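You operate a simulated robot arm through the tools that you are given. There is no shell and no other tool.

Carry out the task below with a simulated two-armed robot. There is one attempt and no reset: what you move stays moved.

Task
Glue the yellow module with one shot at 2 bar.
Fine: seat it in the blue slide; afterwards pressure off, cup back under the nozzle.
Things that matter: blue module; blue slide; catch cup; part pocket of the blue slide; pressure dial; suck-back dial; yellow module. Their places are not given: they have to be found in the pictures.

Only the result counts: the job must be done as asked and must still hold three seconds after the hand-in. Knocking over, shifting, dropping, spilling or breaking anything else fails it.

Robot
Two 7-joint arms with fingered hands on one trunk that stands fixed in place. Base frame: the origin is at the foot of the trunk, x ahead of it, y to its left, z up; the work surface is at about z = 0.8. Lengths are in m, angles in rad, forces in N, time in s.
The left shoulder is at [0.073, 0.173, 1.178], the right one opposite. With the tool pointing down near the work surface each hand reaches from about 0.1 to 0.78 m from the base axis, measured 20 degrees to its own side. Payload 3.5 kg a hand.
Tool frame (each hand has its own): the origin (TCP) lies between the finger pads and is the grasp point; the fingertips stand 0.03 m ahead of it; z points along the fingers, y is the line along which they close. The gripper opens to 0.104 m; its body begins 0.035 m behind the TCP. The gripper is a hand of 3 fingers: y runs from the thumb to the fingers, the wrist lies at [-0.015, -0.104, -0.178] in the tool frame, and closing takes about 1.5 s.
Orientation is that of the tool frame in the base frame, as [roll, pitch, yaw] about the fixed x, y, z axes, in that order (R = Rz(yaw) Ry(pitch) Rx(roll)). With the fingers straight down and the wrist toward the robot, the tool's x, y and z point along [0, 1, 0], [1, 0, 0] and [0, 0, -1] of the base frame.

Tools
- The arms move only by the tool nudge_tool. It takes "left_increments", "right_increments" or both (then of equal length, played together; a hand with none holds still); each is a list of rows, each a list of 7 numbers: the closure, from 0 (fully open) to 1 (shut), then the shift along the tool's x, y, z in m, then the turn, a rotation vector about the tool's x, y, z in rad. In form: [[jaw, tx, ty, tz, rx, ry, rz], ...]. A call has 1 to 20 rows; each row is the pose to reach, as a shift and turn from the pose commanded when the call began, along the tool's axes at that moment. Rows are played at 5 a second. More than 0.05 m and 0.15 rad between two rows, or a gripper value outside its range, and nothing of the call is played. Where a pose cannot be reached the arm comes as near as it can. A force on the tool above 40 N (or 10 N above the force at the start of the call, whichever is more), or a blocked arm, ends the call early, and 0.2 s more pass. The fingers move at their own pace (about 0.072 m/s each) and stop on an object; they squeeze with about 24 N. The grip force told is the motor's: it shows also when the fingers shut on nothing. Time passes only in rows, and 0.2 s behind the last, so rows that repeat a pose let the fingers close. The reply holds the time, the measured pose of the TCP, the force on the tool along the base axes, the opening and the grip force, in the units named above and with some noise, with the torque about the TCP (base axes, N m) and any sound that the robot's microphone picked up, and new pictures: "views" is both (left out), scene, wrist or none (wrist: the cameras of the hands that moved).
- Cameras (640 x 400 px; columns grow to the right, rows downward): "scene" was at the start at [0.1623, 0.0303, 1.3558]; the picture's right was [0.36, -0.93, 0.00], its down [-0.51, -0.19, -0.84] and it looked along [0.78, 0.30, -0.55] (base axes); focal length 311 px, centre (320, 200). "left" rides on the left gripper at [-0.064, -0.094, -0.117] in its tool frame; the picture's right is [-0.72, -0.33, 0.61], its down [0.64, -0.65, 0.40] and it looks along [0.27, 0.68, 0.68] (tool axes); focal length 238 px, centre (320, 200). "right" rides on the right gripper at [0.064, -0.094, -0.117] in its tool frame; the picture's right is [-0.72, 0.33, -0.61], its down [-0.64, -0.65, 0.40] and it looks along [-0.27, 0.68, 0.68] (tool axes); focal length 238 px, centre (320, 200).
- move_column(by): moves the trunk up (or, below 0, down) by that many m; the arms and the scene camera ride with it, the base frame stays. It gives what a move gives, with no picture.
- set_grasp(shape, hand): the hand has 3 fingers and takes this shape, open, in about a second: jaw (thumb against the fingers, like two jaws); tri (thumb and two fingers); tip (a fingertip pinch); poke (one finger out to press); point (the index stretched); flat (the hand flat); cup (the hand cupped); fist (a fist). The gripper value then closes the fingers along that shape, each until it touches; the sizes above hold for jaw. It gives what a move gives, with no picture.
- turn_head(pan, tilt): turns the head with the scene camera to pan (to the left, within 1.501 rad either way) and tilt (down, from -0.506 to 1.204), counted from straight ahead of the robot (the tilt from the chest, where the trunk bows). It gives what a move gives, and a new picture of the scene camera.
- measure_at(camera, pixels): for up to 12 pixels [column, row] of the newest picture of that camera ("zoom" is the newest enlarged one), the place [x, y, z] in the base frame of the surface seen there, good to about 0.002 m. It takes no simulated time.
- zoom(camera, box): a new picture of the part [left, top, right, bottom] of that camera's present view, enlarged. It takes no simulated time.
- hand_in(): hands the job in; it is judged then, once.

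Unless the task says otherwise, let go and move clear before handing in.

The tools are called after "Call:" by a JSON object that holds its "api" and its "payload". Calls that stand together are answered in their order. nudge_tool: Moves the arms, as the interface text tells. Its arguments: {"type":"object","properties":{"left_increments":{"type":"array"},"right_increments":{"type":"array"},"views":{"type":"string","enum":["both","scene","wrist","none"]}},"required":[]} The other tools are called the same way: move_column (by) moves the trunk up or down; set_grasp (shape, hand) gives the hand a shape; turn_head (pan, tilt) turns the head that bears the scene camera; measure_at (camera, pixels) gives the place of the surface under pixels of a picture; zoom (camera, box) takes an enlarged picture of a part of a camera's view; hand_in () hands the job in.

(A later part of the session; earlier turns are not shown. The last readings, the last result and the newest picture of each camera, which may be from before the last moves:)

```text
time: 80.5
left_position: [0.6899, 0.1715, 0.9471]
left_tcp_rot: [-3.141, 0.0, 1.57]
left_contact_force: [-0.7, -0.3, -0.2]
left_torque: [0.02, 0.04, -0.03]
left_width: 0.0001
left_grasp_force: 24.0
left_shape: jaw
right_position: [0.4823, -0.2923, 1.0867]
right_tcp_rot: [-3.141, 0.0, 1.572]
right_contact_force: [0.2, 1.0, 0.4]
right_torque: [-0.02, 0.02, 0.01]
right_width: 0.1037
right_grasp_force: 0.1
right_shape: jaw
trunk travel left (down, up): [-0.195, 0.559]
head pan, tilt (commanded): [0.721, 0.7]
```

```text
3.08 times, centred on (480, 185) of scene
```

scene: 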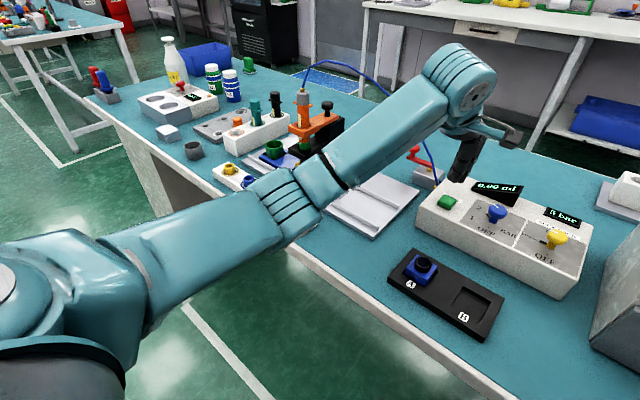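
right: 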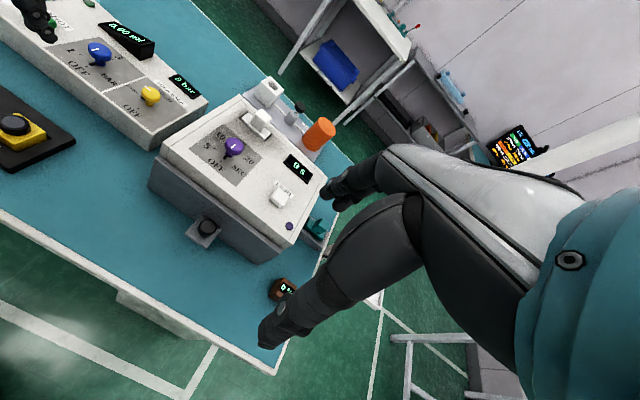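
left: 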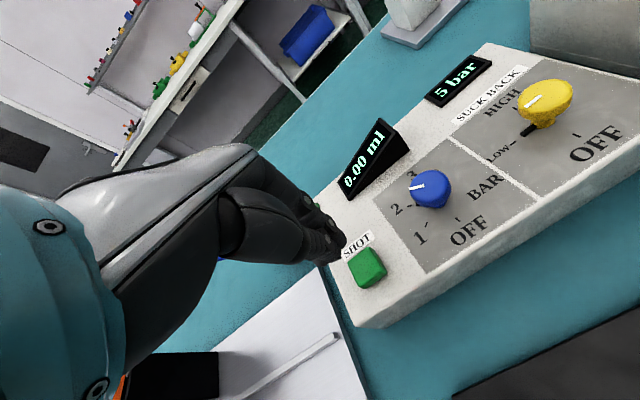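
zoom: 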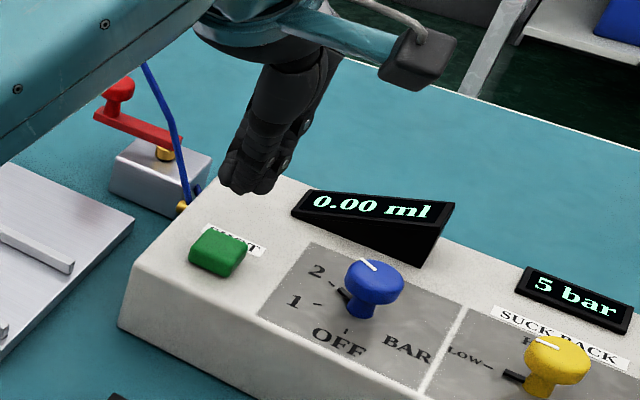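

I'm above the button with closed fingers. Measuring the button's top face for aim.

Call:
{"api": "measure_at", "payload": {"camera": "left", "pixels": [[366, 262], [353, 262], [371, 250], [381, 266], [364, 281], [360, 275], [378, 275]]}}

Call:
{"api": "measure_at", "payload": {"camera": "scene", "pixels": [[447, 200], [440, 203], [455, 200], [450, 195], [447, 206]]}}

Call:
{"api": "zoom", "payload": {"camera": "left", "box": [300, 200, 400, 300]}}

Call:
{"api": "measure_at", "payload": {"camera": "zoom", "pixels": [[160, 130], [120, 80], [100, 130], [170, 190], [260, 250], [215, 240], [290, 200], [330, 270], [250, 310], [130, 170]]}}

```text
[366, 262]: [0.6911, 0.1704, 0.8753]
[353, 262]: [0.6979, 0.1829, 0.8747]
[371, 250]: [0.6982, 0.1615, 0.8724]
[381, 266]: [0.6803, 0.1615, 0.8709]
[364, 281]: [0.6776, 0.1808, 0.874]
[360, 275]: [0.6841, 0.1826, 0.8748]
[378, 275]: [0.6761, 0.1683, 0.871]
```

```text
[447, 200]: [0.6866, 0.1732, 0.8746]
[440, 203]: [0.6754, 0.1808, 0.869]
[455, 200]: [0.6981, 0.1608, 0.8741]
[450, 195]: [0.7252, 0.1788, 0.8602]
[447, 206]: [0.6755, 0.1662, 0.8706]
```

```text
4.00 times, centred on (350, 250) of left
```

zoom: 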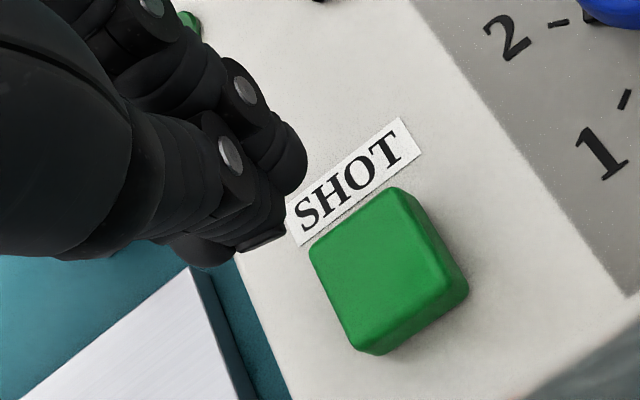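

```text
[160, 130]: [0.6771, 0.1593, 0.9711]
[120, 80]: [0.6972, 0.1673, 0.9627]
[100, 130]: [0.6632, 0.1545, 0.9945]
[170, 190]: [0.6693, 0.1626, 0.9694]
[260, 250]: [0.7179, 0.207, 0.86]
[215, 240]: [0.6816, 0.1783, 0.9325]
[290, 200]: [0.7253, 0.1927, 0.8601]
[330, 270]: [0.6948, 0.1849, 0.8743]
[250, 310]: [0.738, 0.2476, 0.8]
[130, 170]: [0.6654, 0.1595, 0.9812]
```

Button top centre (0.688, 0.172, 0.8747), directly under my fingertips. Descending to just above it.

Call:
{"api": "nudge_tool", "payload": {"left_increments": [[1, 0, -0.001, 0.015, 0, 0, 0], [1, 0, -0.001, 0.028, 0, 0, 0], [1, 0, -0.001, 0.036, 0, 0, 0], [1, 0, -0.001, 0.036, 0, 0, 0]], "views": "both"}}

Call:
{"api": "zoom", "payload": {"camera": "left", "box": [260, 160, 460, 340]}}

Call:
{"api": "zoom", "payload": {"camera": "scene", "box": [400, 120, 560, 250]}}

```text
time: 81.5
left_position: [0.6875, 0.1726, 0.9115]
left_tcp_rot: [-3.141, 0.001, 1.573]
left_contact_force: [0.3, -0.9, 0.6]
left_torque: [-0.01, 0.0, 0.03]
left_width: 0.0003
left_grasp_force: 24.4
left_shape: jaw
right_position: [0.4828, -0.2926, 1.0853]
right_tcp_rot: [3.141, -0.002, 1.571]
right_contact_force: [0.3, -0.3, -0.4]
right_torque: [-0.01, 0.01, 0.0]
right_width: 0.1038
right_grasp_force: 0.1
right_shape: jaw
trunk travel left (down, up): [-0.195, 0.559]
head pan, tilt (commanded): [0.721, 0.7]
```

scene: 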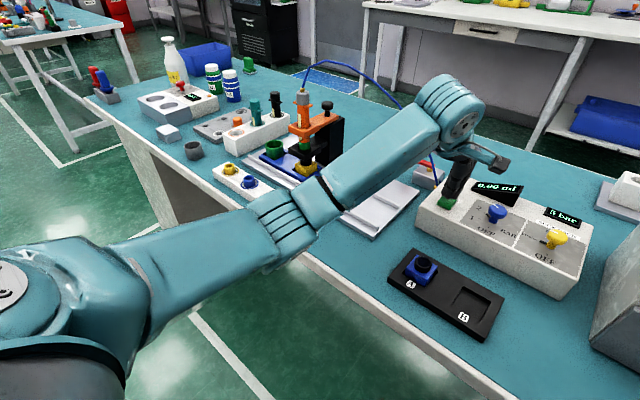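
left: 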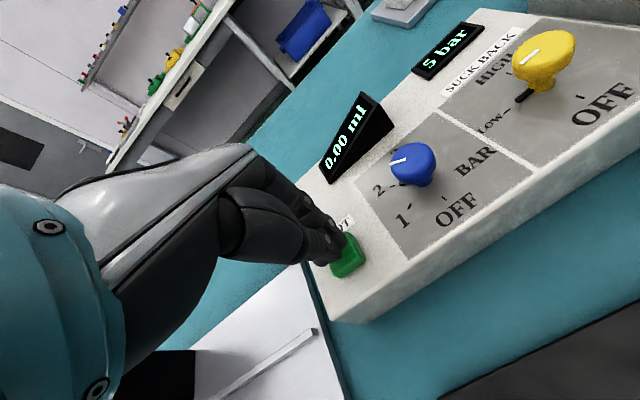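

```text
2.22 times, centred on (360, 250) of left
```

zoom: 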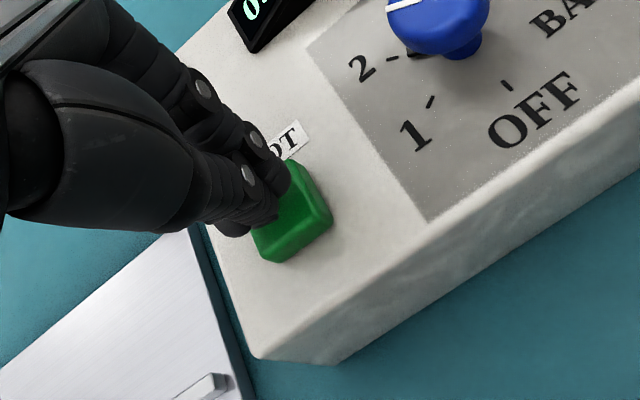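

```text
3.08 times, centred on (480, 185) of scene
```

zoom: 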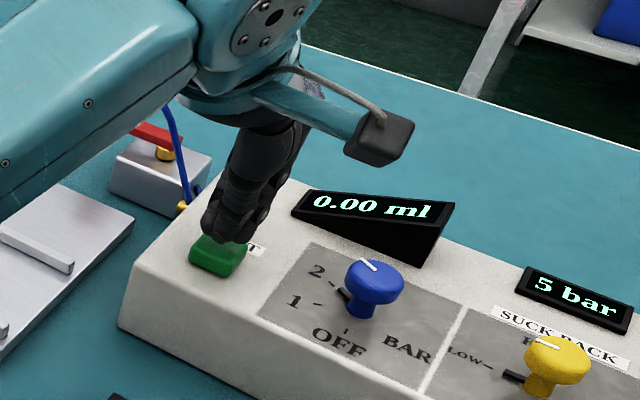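

Fingertips are just above the button. Pressing down in small steps and watching force and display.

Call:
{"api": "nudge_tool", "payload": {"left_increments": [[1, 0, 0, 0.006, 0, 0, 0], [1, 0, 0, 0.01, 0, 0, 0]], "views": "both"}}

Call:
{"api": "zoom", "payload": {"camera": "scene", "box": [400, 120, 560, 250]}}

```text
time: 82.1
left_position: [0.6878, 0.1733, 0.9017]
left_tcp_rot: [3.139, -0.001, 1.572]
left_contact_force: [0.3, 0.0, 2.3]
left_torque: [0.04, -0.01, -0.01]
left_width: 0.0
left_grasp_force: 24.2
left_shape: jaw
right_position: [0.482, -0.2921, 1.0863]
right_tcp_rot: [-3.141, 0.002, 1.573]
right_contact_force: [-0.7, 0.0, 0.0]
right_torque: [0.0, 0.03, 0.01]
right_width: 0.104
right_grasp_force: 0.2
right_shape: jaw
trunk travel left (down, up): [-0.195, 0.559]
head pan, tilt (commanded): [0.721, 0.7]
```

scene: 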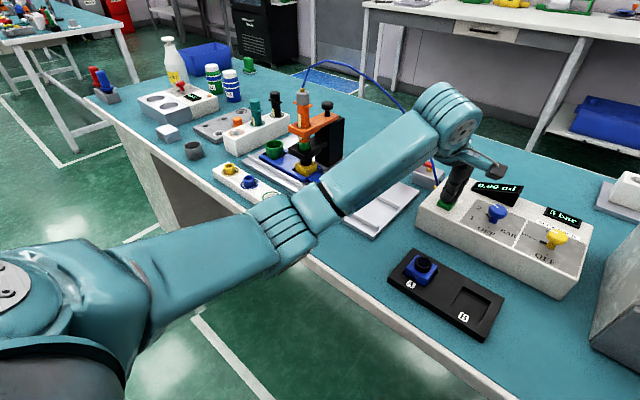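
left: 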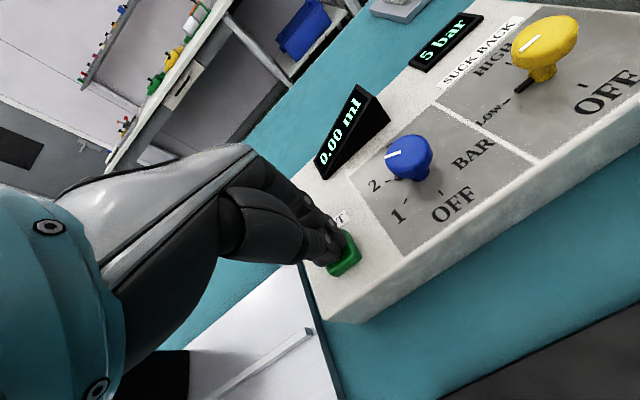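

```text
3.08 times, centred on (480, 185) of scene
```

zoom: 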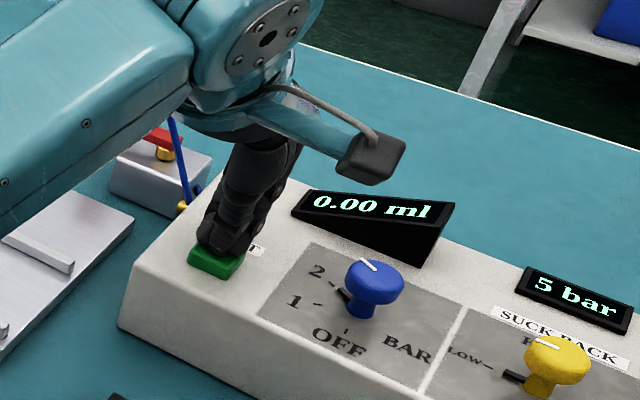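

Touching at 2.3 N and the button has sunk slightly, but the display still reads 0.00 ml. Pressing 2 mm more.

Call:
{"api": "nudge_tool", "payload": {"left_increments": [[1, 0, 0, 0.002, 0, 0, 0]], "views": "both"}}

Call:
{"api": "zoom", "payload": {"camera": "scene", "box": [400, 120, 560, 250]}}

```text
time: 82.5
left_position: [0.6868, 0.1728, 0.9003]
left_tcp_rot: [-3.141, -0.001, 1.571]
left_contact_force: [-0.1, 0.8, 1.9]
left_torque: [0.02, -0.03, 0.02]
left_width: 0.0001
left_grasp_force: 24.1
left_shape: jaw
right_position: [0.4824, -0.2926, 1.0867]
right_tcp_rot: [3.14, 0.001, 1.572]
right_contact_force: [-0.5, 0.0, 0.3]
right_torque: [-0.01, -0.03, 0.01]
right_width: 0.104
right_grasp_force: 0.0
right_shape: jaw
trunk travel left (down, up): [-0.195, 0.559]
head pan, tilt (commanded): [0.721, 0.7]
heard: click
```

scene: 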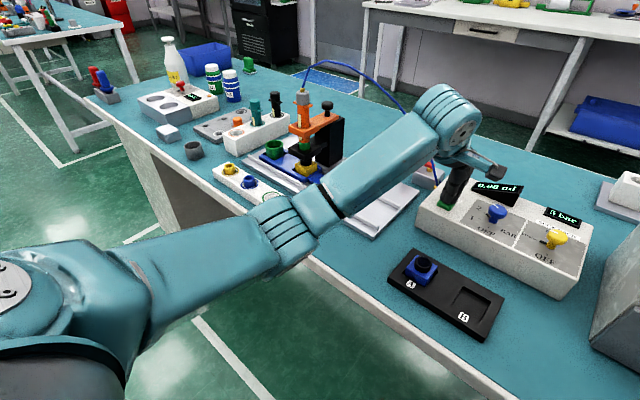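
left: 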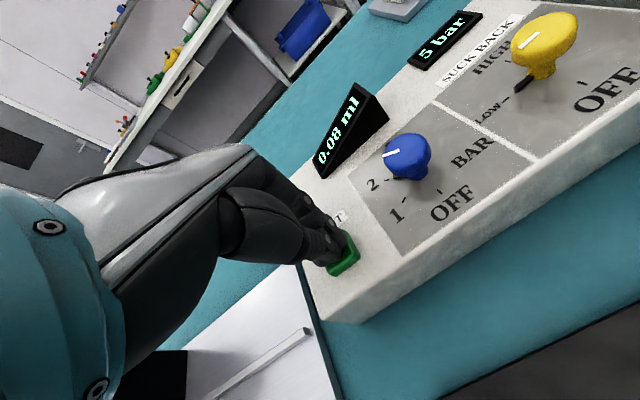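

```text
3.08 times, centred on (480, 185) of scene
```

zoom: 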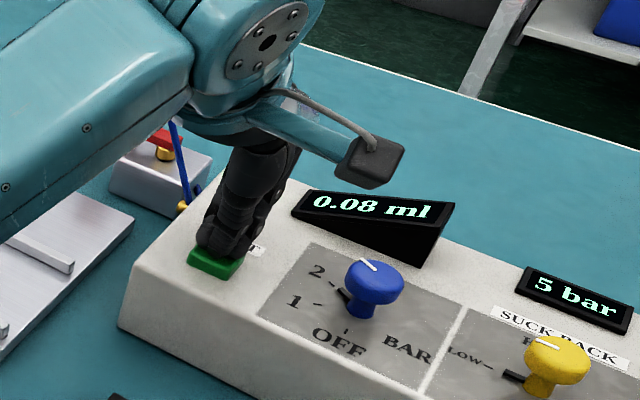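

A click was heard and the display reads 0.08 ml: the shot has been given. Lifting off the button at once.

Call:
{"api": "nudge_tool", "payload": {"left_increments": [[1, 0, 0, -0.04, 0, 0, 0]], "views": "scene"}}

Call:
{"api": "zoom", "payload": {"camera": "scene", "box": [400, 120, 560, 250]}}

Call:
{"api": "zoom", "payload": {"camera": "scene", "box": [285, 130, 325, 175]}}

```text
time: 82.9
left_position: [0.6877, 0.1722, 0.9396]
left_tcp_rot: [3.139, -0.001, 1.575]
left_contact_force: [0.5, 0.5, -0.5]
left_torque: [-0.01, 0.0, 0.02]
left_width: 0.0
left_grasp_force: 24.4
left_shape: jaw
right_position: [0.4826, -0.2917, 1.0861]
right_tcp_rot: [-3.141, 0.0, 1.572]
right_contact_force: [0.2, 0.7, -0.5]
right_torque: [-0.02, -0.03, 0.02]
right_width: 0.104
right_grasp_force: 0.1
right_shape: jaw
trunk travel left (down, up): [-0.195, 0.559]
head pan, tilt (commanded): [0.721, 0.7]
```

scene: 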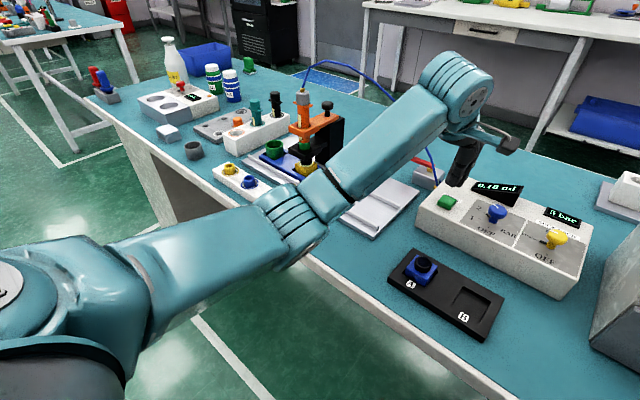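

```text
3.08 times, centred on (480, 185) of scene
```

zoom: 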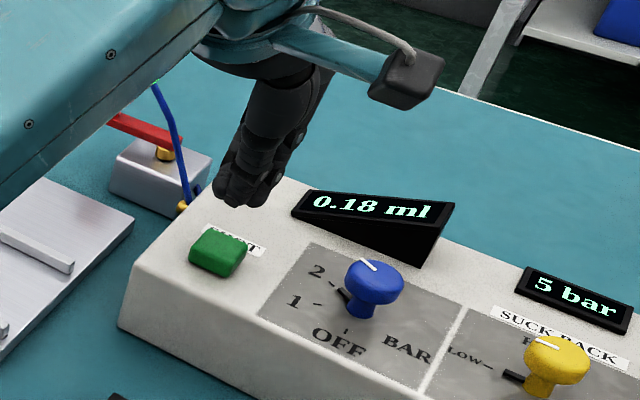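

```text
8.89 times, centred on (305, 152) of scene
```

zoom: 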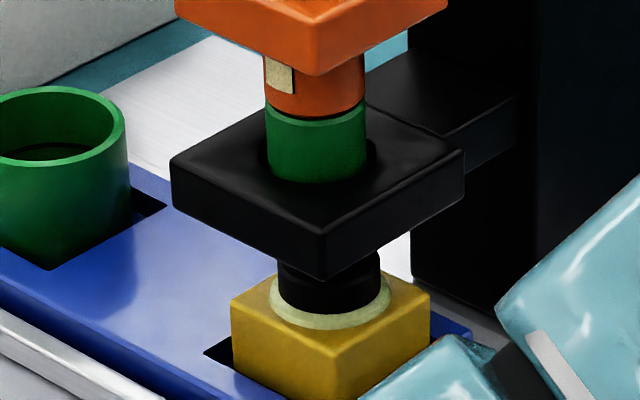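

Display 0.18 ml and a pale glue bead rings the lens on the yellow module. I'll move to the pressure dial (opening the fingers) while the shot finishes, and check the reading.

Call:
{"api": "nudge_tool", "payload": {"left_increments": [[1, -0.01, 0, -0.02, 0, 0, 0.14], [0.8, -0.025, 0.005, -0.027, 0, 0, 0.28], [0.6, -0.045, 0.01, -0.027, 0, 0, 0.42], [0.5, -0.065, 0.014, -0.027, 0, 0, 0.56], [0.5, -0.084, 0.0165, -0.027, 0, 0, 0.7], [0.5, -0.084, 0.0165, -0.027, 0, 0, 0.85], [0.5, -0.084, 0.0165, -0.027, 0, 0, 0.85]], "views": "both"}}

Call:
{"api": "zoom", "payload": {"camera": "scene", "box": [400, 120, 560, 250]}}

Call:
{"api": "zoom", "payload": {"camera": "scene", "box": [285, 130, 325, 175]}}

Call:
{"api": "zoom", "payload": {"camera": "left", "box": [260, 160, 460, 340]}}

```text
time: 84.5
left_position: [0.703, 0.0884, 0.9677]
left_tcp_rot: [-3.141, 0.0, 0.719]
left_contact_force: [0.9, -0.8, -0.4]
left_torque: [0.04, -0.01, 0.01]
left_width: 0.0518
left_grasp_force: 0.0
left_shape: jaw
right_position: [0.4836, -0.2932, 1.0854]
right_tcp_rot: [-3.141, -0.001, 1.573]
right_contact_force: [0.5, 0.3, 0.4]
right_torque: [0.02, -0.03, -0.02]
right_width: 0.1038
right_grasp_force: 0.0
right_shape: jaw
trunk travel left (down, up): [-0.195, 0.559]
head pan, tilt (commanded): [0.721, 0.7]
```

scene: 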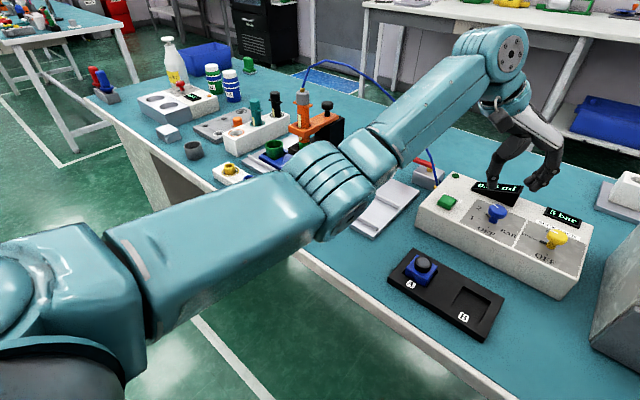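
left: 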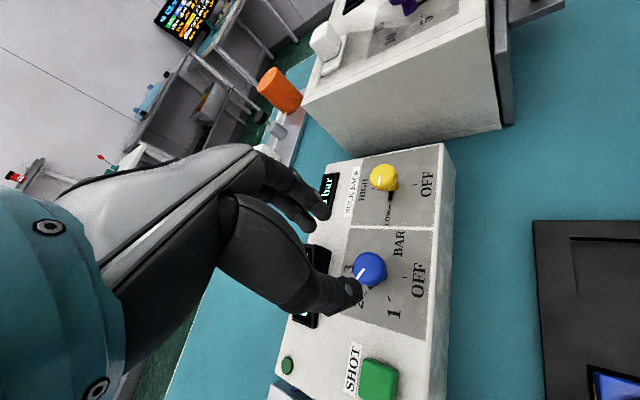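

```text
3.08 times, centred on (480, 185) of scene
```

zoom: 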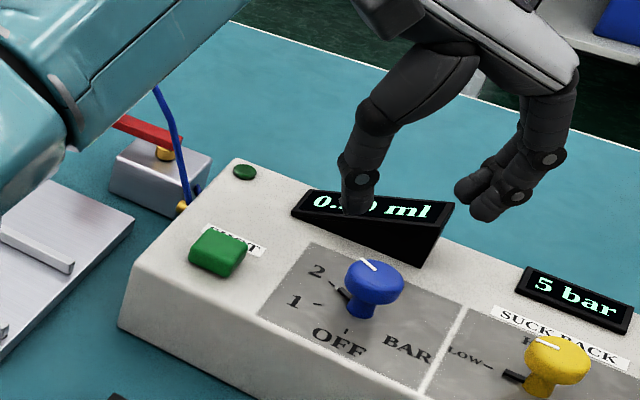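

```text
8.89 times, centred on (305, 152) of scene
```

zoom: 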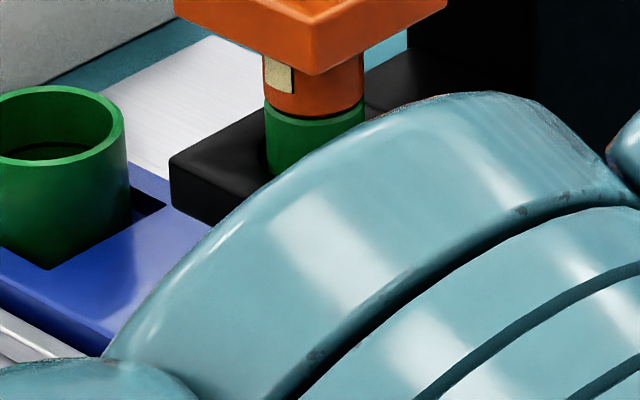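

```text
2.22 times, centred on (360, 250) of left
```

zoom: 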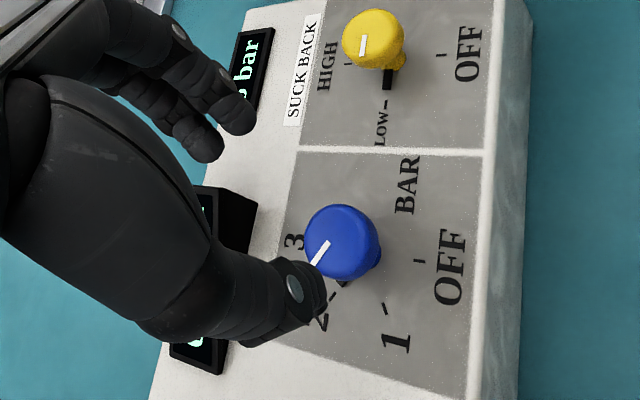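

Display settled (0.?0 ml) and the knob is below. Descending around it at this angle.

Call:
{"api": "nudge_tool", "payload": {"left_increments": [[0.57, 0, 0, 0.02, 0, 0, 0], [0.57, 0, 0, 0.04, 0, 0, 0], [0.57, 0, 0, 0.056, 0, 0, 0], [0.57, 0, 0, 0.066, 0, 0, 0], [0.57, 0, 0, 0.066, 0, 0, 0]], "views": "both"}}

Call:
{"api": "zoom", "payload": {"camera": "left", "box": [240, 160, 460, 340]}}

Call:
{"api": "zoom", "payload": {"camera": "scene", "box": [400, 120, 560, 250]}}

```text
time: 85.7
left_position: [0.703, 0.0881, 0.9011]
left_tcp_rot: [-3.141, 0.001, 0.722]
left_contact_force: [0.6, -0.6, 0.7]
left_torque: [0.0, -0.01, -0.01]
left_width: 0.0454
left_grasp_force: 0.1
left_shape: jaw
right_position: [0.4817, -0.2929, 1.086]
right_tcp_rot: [-3.141, 0.0, 1.573]
right_contact_force: [-0.1, -0.1, 0.4]
right_torque: [-0.01, 0.0, 0.01]
right_width: 0.1037
right_grasp_force: 0.0
right_shape: jaw
trunk travel left (down, up): [-0.195, 0.559]
head pan, tilt (commanded): [0.721, 0.7]
```

scene: 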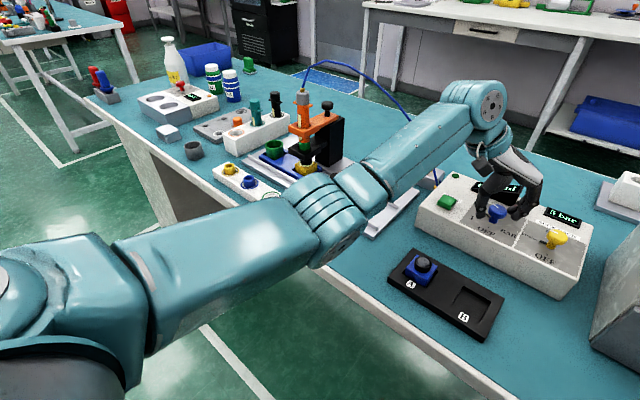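
left: 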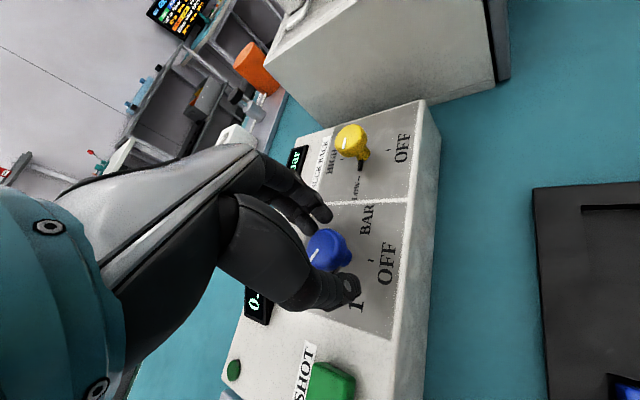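

```text
2.22 times, centred on (350, 250) of left
```

zoom: 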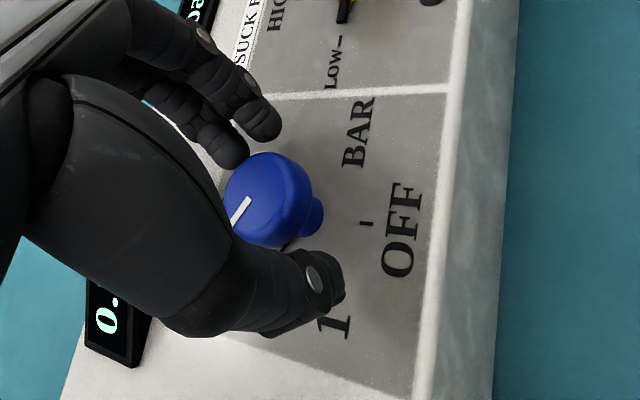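

```text
3.08 times, centred on (480, 185) of scene
```

zoom: 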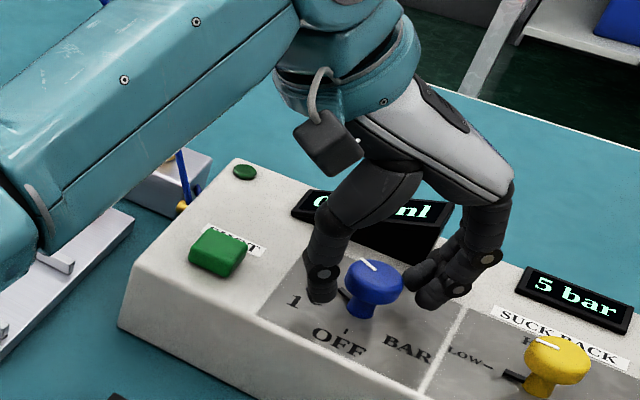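

Well straddled. Closing, then turning counter-clockwise 60°.

Call:
{"api": "nudge_tool", "payload": {"left_increments": [[0.7, 0, 0, 0, 0, 0, 0], [0.85, 0, 0, 0, 0, 0, 0], [1, 0, 0, 0, 0, 0, 0], [1, 0, 0, 0, 0, 0, 0], [1, 0, 0, 0, 0, 0, 0], [1, 0, 0, 0, 0, 0, 0], [1, 0, 0, 0, 0, 0, -0.1], [1, 0, 0, 0, 0, 0, -0.2], [1, 0, 0, 0, 0, 0, -0.3], [1, 0, 0, 0, 0, 0, -0.4], [1, 0, 0, 0, 0, 0, -0.5], [1, 0, 0, 0, 0, 0, -0.6], [1, 0, 0, 0, 0, 0, -0.7], [1, 0, 0, 0, 0, 0, -0.8], [1, 0, 0, 0, 0, 0, -0.9], [1, 0, 0, 0, 0, 0, -1.0], [1, 0, 0, 0, 0, 0, -1.05], [1, 0, 0, 0, 0, 0, -1.05]], "views": "both"}}

Call:
{"api": "zoom", "payload": {"camera": "left", "box": [240, 160, 460, 340]}}

```text
time: 89.5
left_position: [0.7046, 0.0871, 0.8999]
left_tcp_rot: [-3.14, 0.001, 1.773]
left_contact_force: [3.2, -1.8, -12.8]
left_torque: [-0.06, 0.01, 0.01]
left_width: 0.0194
left_grasp_force: 23.6
left_shape: jaw
right_position: [0.4857, -0.2924, 1.0852]
right_tcp_rot: [-3.14, -0.001, 1.573]
right_contact_force: [0.3, 0.2, -0.4]
right_torque: [0.02, 0.02, 0.0]
right_width: 0.1033
right_grasp_force: 0.0
right_shape: jaw
trunk travel left (down, up): [-0.195, 0.559]
head pan, tilt (commanded): [0.721, 0.7]
```

scene: 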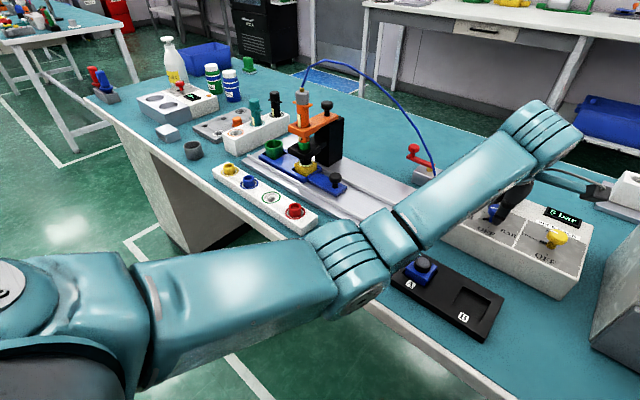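
left: 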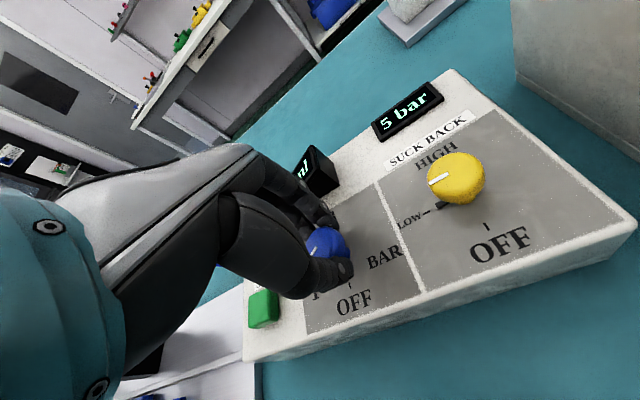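

```text
2.22 times, centred on (350, 250) of left
```

zoom: 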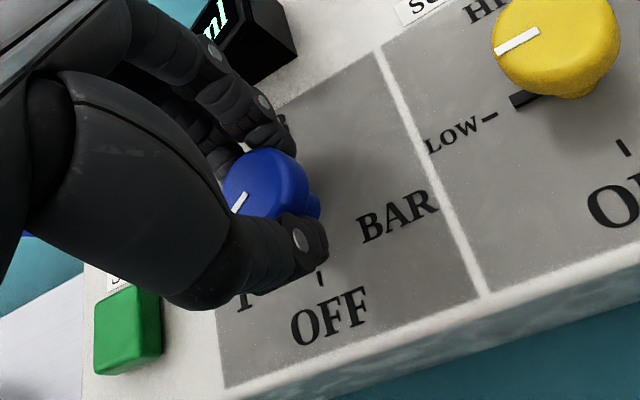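

Turned to "1". Checking the module at the nozzle quickly, then releasing, rotating the open hand back, and taking the second bite.

Call:
{"api": "zoom", "payload": {"camera": "scene", "box": [260, 120, 350, 200]}}

Call:
{"api": "nudge_tool", "payload": {"left_increments": [[0.8, 0, 0, 0, 0, 0, 0], [0.6, 0, 0, -0.002, 0, 0, 0], [0.55, 0, 0, -0.002, 0, 0, 0], [0.55, 0, 0, -0.002, 0, 0, 0.12], [0.55, 0, 0, -0.002, 0, 0, 0.24], [0.55, 0, 0, -0.002, 0, 0, 0.36], [0.55, 0, 0, -0.002, 0, 0, 0.48], [0.55, 0, 0, -0.002, 0, 0, 0.6], [0.55, 0, 0, -0.002, 0, 0, 0.72], [0.55, 0, 0, -0.002, 0, 0, 0.84], [0.55, 0, 0, -0.002, 0, 0, 0.96], [0.55, 0, 0, -0.002, 0, 0, 1.05], [0.55, 0, 0, -0.002, 0, 0, 1.05]], "views": "both"}}

Call:
{"api": "zoom", "payload": {"camera": "left", "box": [240, 160, 460, 340]}}

Call:
{"api": "zoom", "payload": {"camera": "scene", "box": [400, 120, 560, 250]}}

```text
5.00 times, centred on (305, 160) of scene
```

zoom: 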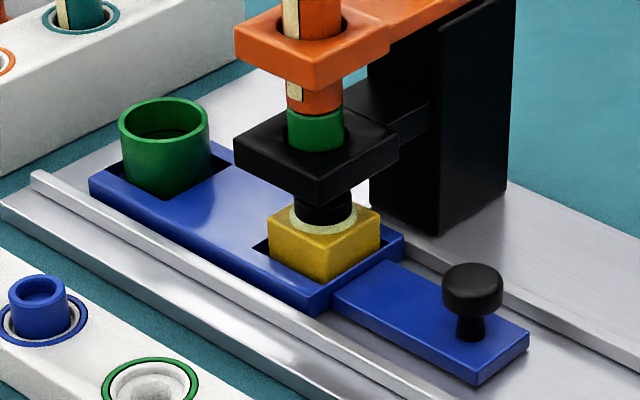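

```text
time: 92.3
left_position: [0.7041, 0.0872, 0.9022]
left_tcp_rot: [-3.141, 0.0, 0.72]
left_contact_force: [-1.6, 0.8, -0.5]
left_torque: [-0.02, 0.03, -0.01]
left_width: 0.0463
left_grasp_force: 0.1
left_shape: jaw
right_position: [0.4816, -0.2935, 1.087]
right_tcp_rot: [3.141, -0.002, 1.572]
right_contact_force: [-0.1, 0.2, -0.1]
right_torque: [0.01, 0.05, -0.02]
right_width: 0.1036
right_grasp_force: 0.0
right_shape: jaw
trunk travel left (down, up): [-0.195, 0.559]
head pan, tilt (commanded): [0.721, 0.7]
```

scene: 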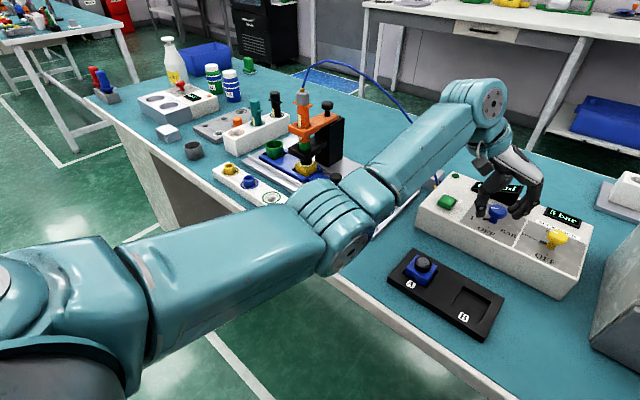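
left: 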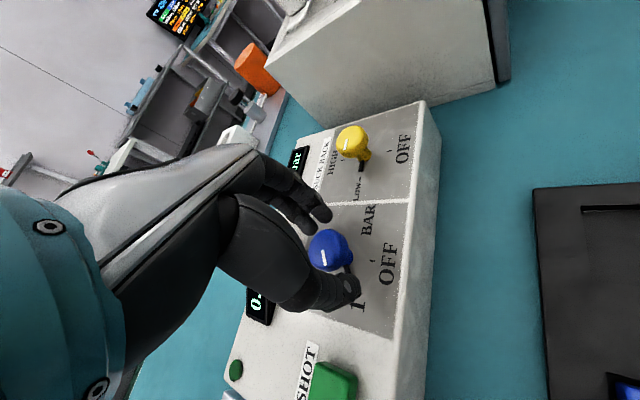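

```text
2.22 times, centred on (350, 250) of left
```

zoom: 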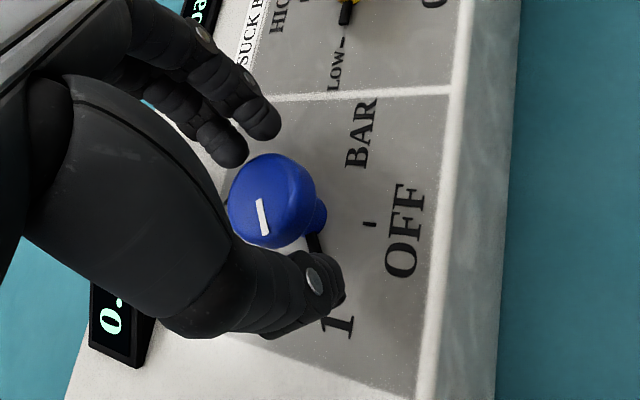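

```text
3.08 times, centred on (480, 185) of scene
```

zoom: 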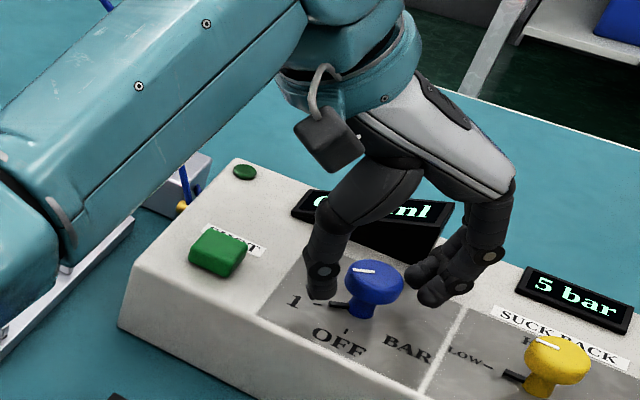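

The pointer is at "1" and the glue bead sits neatly around the lens. Gripping again and turning the last 60° counter-clockwise to OFF.

Call:
{"api": "nudge_tool", "payload": {"left_increments": [[0.7, 0, 0, 0, 0, 0, 0], [0.85, 0, 0, 0, 0, 0, 0], [1, 0, 0, 0, 0, 0, 0], [1, 0, 0, 0, 0, 0, 0], [1, 0, 0, 0, 0, 0, 0], [1, 0, 0, 0, 0, 0, 0], [1, 0, 0, 0, 0, 0, -0.1], [1, 0, 0, 0, 0, 0, -0.2], [1, 0, 0, 0, 0, 0, -0.3], [1, 0, 0, 0, 0, 0, -0.4], [1, 0, 0, 0, 0, 0, -0.5], [1, 0, 0, 0, 0, 0, -0.6], [1, 0, 0, 0, 0, 0, -0.7], [1, 0, 0, 0, 0, 0, -0.8], [1, 0, 0, 0, 0, 0, -0.9], [1, 0, 0, 0, 0, 0, -1.0], [1, 0, 0, 0, 0, 0, -1.06], [1, 0, 0, 0, 0, 0, -1.06]], "views": "both"}}

Call:
{"api": "zoom", "payload": {"camera": "left", "box": [240, 160, 460, 340]}}

```text
time: 96.1
left_position: [0.7046, 0.0874, 0.9025]
left_tcp_rot: [3.141, 0.001, 1.783]
left_contact_force: [7.0, -2.5, 1.3]
left_torque: [-0.1, -0.1, 0.0]
left_width: 0.0205
left_grasp_force: 23.8
left_shape: jaw
right_position: [0.4841, -0.2928, 1.0858]
right_tcp_rot: [3.141, 0.0, 1.573]
right_contact_force: [-1.2, -0.1, -0.1]
right_torque: [0.01, -0.03, -0.01]
right_width: 0.1036
right_grasp_force: 0.0
right_shape: jaw
trunk travel left (down, up): [-0.195, 0.559]
head pan, tilt (commanded): [0.721, 0.7]
```

scene: 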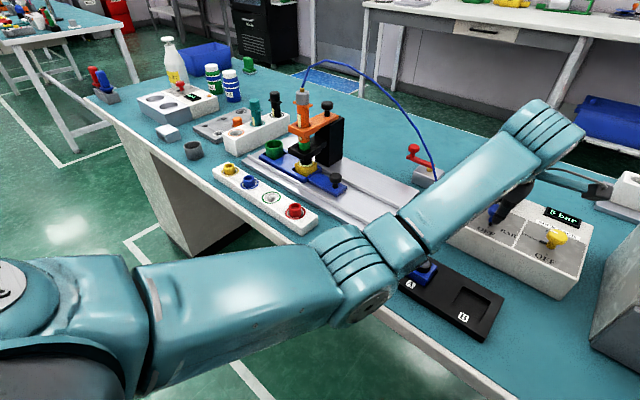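
left: 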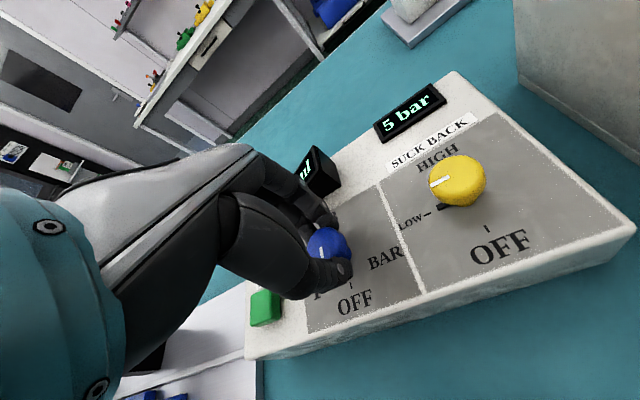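

```text
2.22 times, centred on (350, 250) of left
```

zoom: 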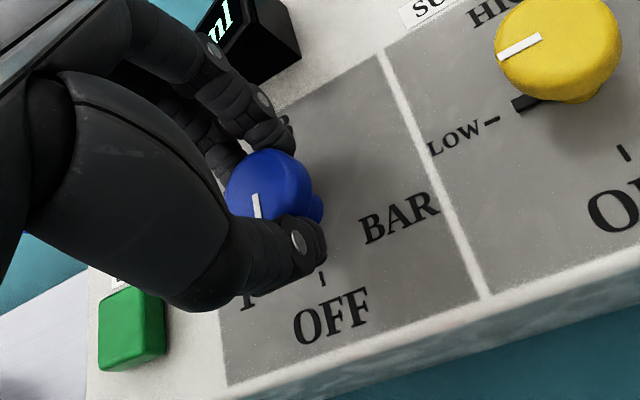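

The mark now points toward OFF as at the start. Releasing and rising to verify.

Call:
{"api": "nudge_tool", "payload": {"left_increments": [[0.8, 0, 0, 0, 0, 0, 0], [0.6, 0, 0, -0.002, 0, 0, 0], [0.5, 0, 0, -0.004, 0, 0, 0], [0.5, 0, 0, -0.02, 0, 0, 0], [0.5, 0, 0, -0.05, 0, 0, 0], [0.5, 0, 0, -0.075, 0, 0, 0]], "views": "both"}}

Call:
{"api": "zoom", "payload": {"camera": "left", "box": [260, 120, 520, 340]}}

Call:
{"api": "zoom", "payload": {"camera": "scene", "box": [260, 120, 350, 200]}}

```text
time: 97.5
left_position: [0.7041, 0.0856, 0.9777]
left_tcp_rot: [3.14, -0.001, 1.781]
left_contact_force: [0.8, 0.2, 0.7]
left_torque: [0.0, 0.02, 0.02]
left_width: 0.0515
left_grasp_force: 0.2
left_shape: jaw
right_position: [0.4806, -0.2932, 1.086]
right_tcp_rot: [-3.141, 0.0, 1.573]
right_contact_force: [1.7, 0.6, 0.8]
right_torque: [0.0, 0.0, 0.0]
right_width: 0.1036
right_grasp_force: 0.0
right_shape: jaw
trunk travel left (down, up): [-0.195, 0.559]
head pan, tilt (commanded): [0.721, 0.7]
```

scene: 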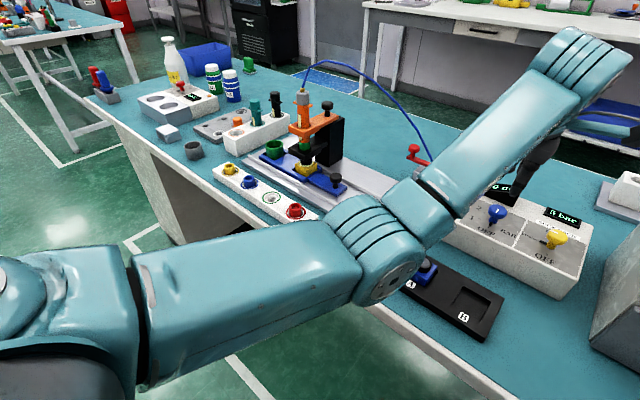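
left: 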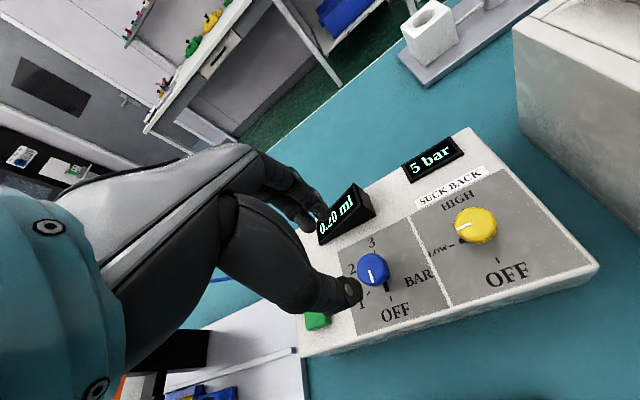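

```text
1.82 times, centred on (390, 230) of left
```

zoom: 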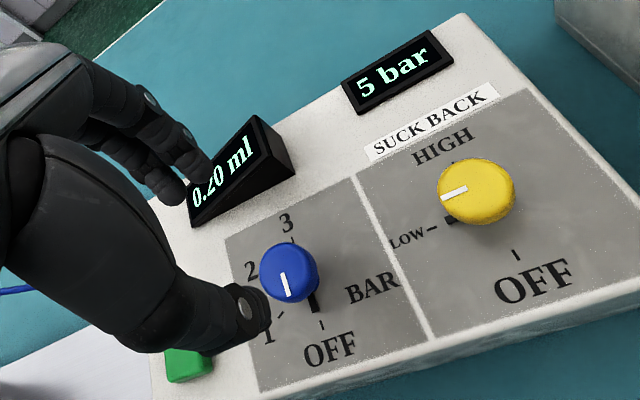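

```text
5.00 times, centred on (305, 160) of scene
```

zoom: 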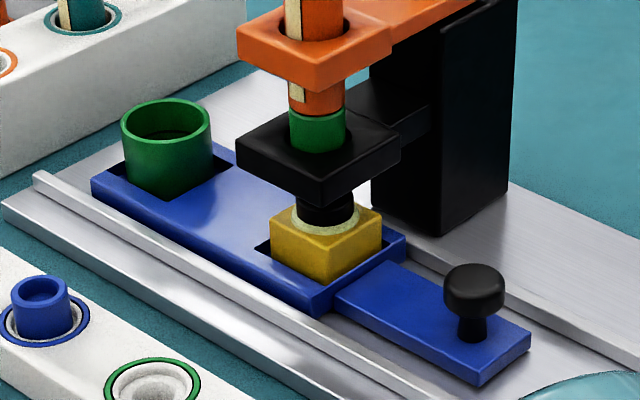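

Pressure dial points to OFF, display 0.20 ml, suck-back LOW. Now moving back to the slide's knob (now near (0.628, 0.402)), keeping clear of the hose.

Call:
{"api": "nudge_tool", "payload": {"left_increments": [[0.45, 0.0083, -0.0391, 0, 0, 0, 0.03], [0.45, 0.0265, -0.0761, 0, 0, 0, 0.06], [0.45, 0.062, -0.0993, 0, 0, 0, 0.09], [0.45, 0.1071, -0.0948, 0, 0, 0, 0.12], [0.45, 0.1511, -0.0854, 0, 0, 0, 0.15], [0.45, 0.1952, -0.076, 0, 0, 0, 0.18], [0.45, 0.2392, -0.0666, 0, 0, 0, 0.21], [0.45, 0.2832, -0.0572, 0, 0, 0, 0.21], [0.45, 0.3153, -0.0401, 0, 0, 0, 0.21], [0.45, 0.3267, -0.0172, 0, 0, 0, 0.21], [0.45, 0.3263, -0.0102, 0, 0, 0, 0.21], [0.45, 0.3263, -0.0102, 0, 0, 0, 0.21]], "views": "both"}}

Call:
{"api": "zoom", "payload": {"camera": "left", "box": [260, 200, 480, 380]}}

Call:
{"api": "measure_at", "payload": {"camera": "zoom", "pixels": [[300, 140], [330, 130], [340, 150], [320, 160], [350, 120]]}}

Call:
{"api": "zoom", "payload": {"camera": "scene", "box": [400, 120, 600, 280]}}

```text
time: 100.1
left_position: [0.6262, 0.4064, 0.9777]
left_tcp_rot: [3.141, -0.001, 1.572]
left_contact_force: [-0.4, 0.1, 0.6]
left_torque: [-0.02, 0.0, -0.01]
left_width: 0.0569
left_grasp_force: 0.0
left_shape: jaw
right_position: [0.4818, -0.2928, 1.0852]
right_tcp_rot: [-3.141, 0.001, 1.572]
right_contact_force: [0.7, -0.4, -0.4]
right_torque: [0.0, -0.01, 0.01]
right_width: 0.1036
right_grasp_force: 0.0
right_shape: jaw
trunk travel left (down, up): [-0.195, 0.559]
head pan, tilt (commanded): [0.721, 0.7]
```

scene: 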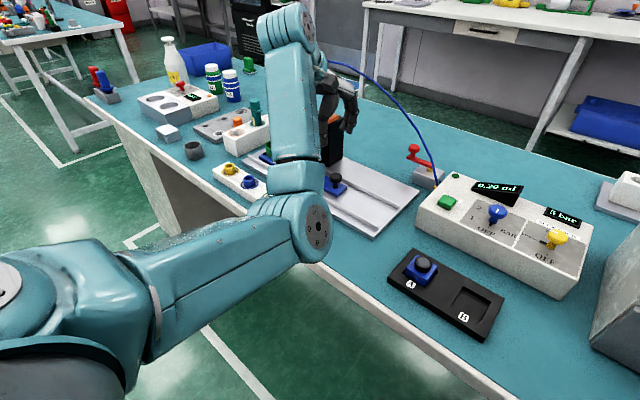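
left: 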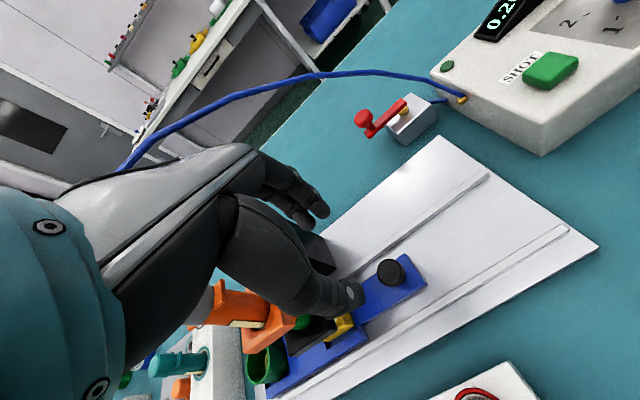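

```text
2.22 times, centred on (370, 290) of left
```

zoom: 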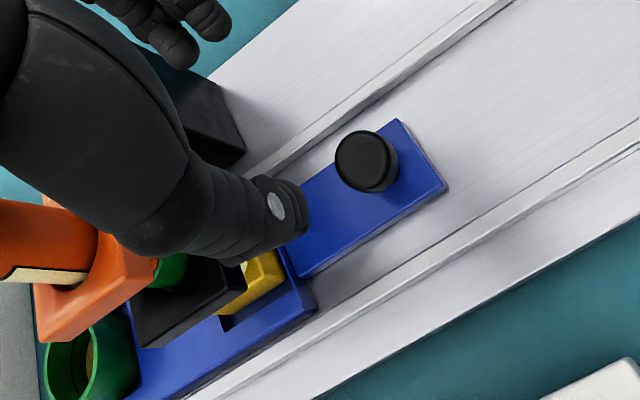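

```text
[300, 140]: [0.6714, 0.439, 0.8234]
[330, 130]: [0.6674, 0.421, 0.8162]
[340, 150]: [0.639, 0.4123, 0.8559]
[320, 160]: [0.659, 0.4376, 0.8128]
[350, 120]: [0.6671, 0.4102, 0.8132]
```

```text
2.50 times, centred on (500, 200) of scene
```

zoom: 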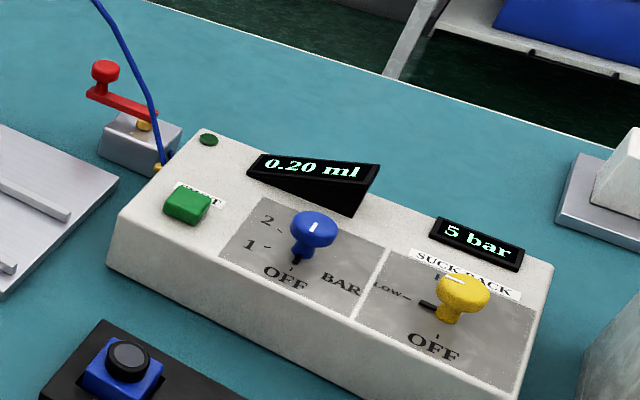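

Measuring the slide knob's current centre before gripping.

Call:
{"api": "zoom", "payload": {"camera": "left", "box": [350, 230, 450, 310]}}

Call:
{"api": "measure_at", "payload": {"camera": "left", "pixels": [[390, 271], [379, 273], [401, 270], [389, 260], [392, 282]]}}

```text
5.00 times, centred on (400, 270) of left
```

zoom: 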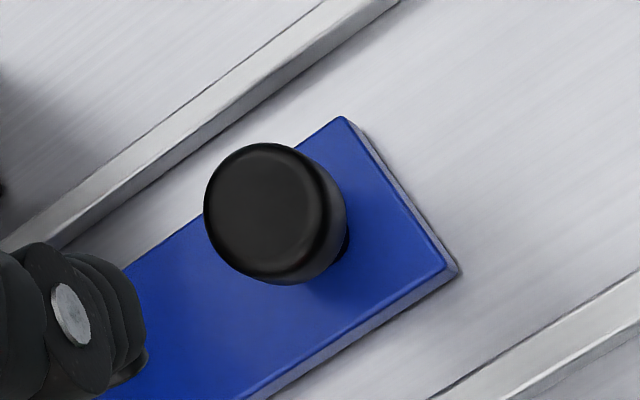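

```text
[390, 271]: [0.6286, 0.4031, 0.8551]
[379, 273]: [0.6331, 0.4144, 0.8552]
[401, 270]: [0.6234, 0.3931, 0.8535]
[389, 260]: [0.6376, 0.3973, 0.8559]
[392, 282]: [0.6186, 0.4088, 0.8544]
```

Knob centre now (0.6283, 0.4034), i.e. about 109 mm from home. Descending on it.

Call:
{"api": "nudge_tool", "payload": {"left_increments": [[0.5, -0.003, 0.002, 0.03, 0, 0, 0], [0.5, -0.003, 0.002, 0.06, 0, 0, 0], [0.5, -0.003, 0.002, 0.09, 0, 0, 0], [0.5, -0.003, 0.002, 0.11, 0, 0, 0], [0.5, -0.003, 0.002, 0.117, 0, 0, 0], [0.5, -0.003, 0.002, 0.117, 0, 0, 0]], "views": "wrist"}}

Call:
{"api": "zoom", "payload": {"camera": "left", "box": [220, 170, 460, 370]}}

```text
time: 101.5
left_position: [0.6254, 0.4026, 0.8612]
left_tcp_rot: [-3.139, 0.001, 1.573]
left_contact_force: [0.0, 0.2, -0.1]
left_torque: [0.02, -0.05, 0.01]
left_width: 0.0526
left_grasp_force: 0.1
left_shape: jaw
right_position: [0.4825, -0.2918, 1.0871]
right_tcp_rot: [3.141, 0.002, 1.573]
right_contact_force: [0.4, 0.5, 0.1]
right_torque: [0.03, 0.03, 0.03]
right_width: 0.1036
right_grasp_force: 0.2
right_shape: jaw
trunk travel left (down, up): [-0.195, 0.559]
head pan, tilt (commanded): [0.721, 0.7]
```

left: 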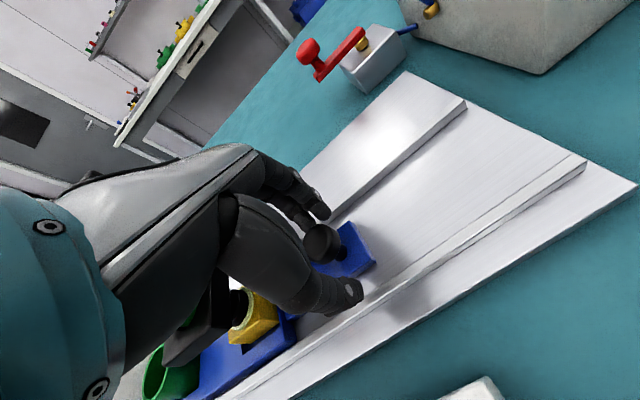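

```text
2.00 times, centred on (340, 270) of left
```

zoom: 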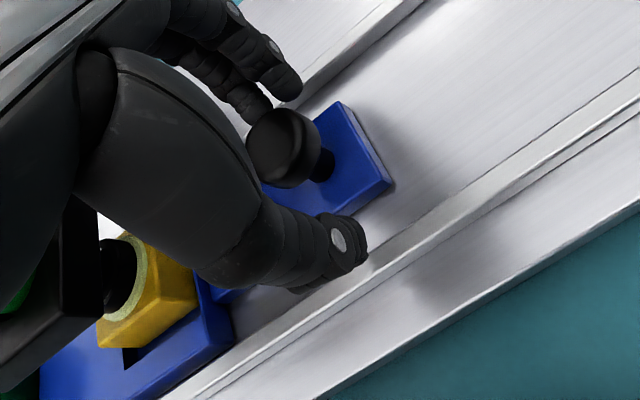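

The hand straddles the knob; correcting +3 mm in x and closing.

Call:
{"api": "nudge_tool", "payload": {"left_increments": [[0.6, 0.0005, 0.003, 0, 0, 0, 0], [0.7, 0.0005, 0.003, 0, 0, 0, 0], [0.85, 0.0005, 0.003, 0, 0, 0, 0], [1, 0.0005, 0.003, 0, 0, 0, 0], [1, 0.0005, 0.003, 0, 0, 0, 0], [1, 0.0005, 0.003, 0, 0, 0, 0], [1, 0.0005, 0.003, 0, 0, 0, 0]], "views": "wrist"}}

```text
time: 103.1
left_position: [0.6304, 0.4022, 0.8586]
left_tcp_rot: [-3.135, 0.003, 1.571]
left_contact_force: [-6.6, -2.6, -12.0]
left_torque: [-0.01, 0.1, 0.0]
left_width: 0.0171
left_grasp_force: 23.8
left_shape: jaw
right_position: [0.4841, -0.2928, 1.086]
right_tcp_rot: [3.14, -0.001, 1.571]
right_contact_force: [0.2, 0.3, 0.1]
right_torque: [-0.02, 0.02, -0.02]
right_width: 0.1035
right_grasp_force: 0.1
right_shape: jaw
trunk travel left (down, up): [-0.195, 0.559]
head pan, tilt (commanded): [0.721, 0.7]
```

left: 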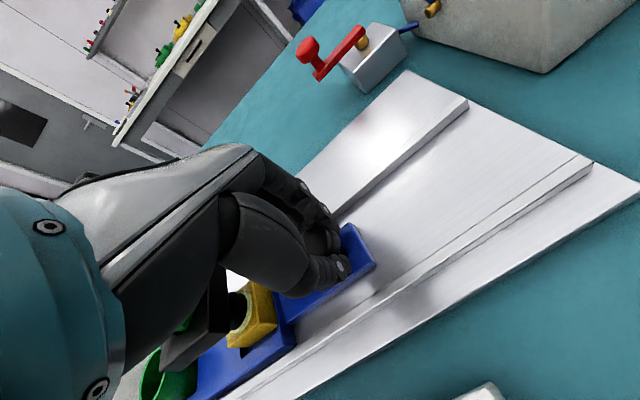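

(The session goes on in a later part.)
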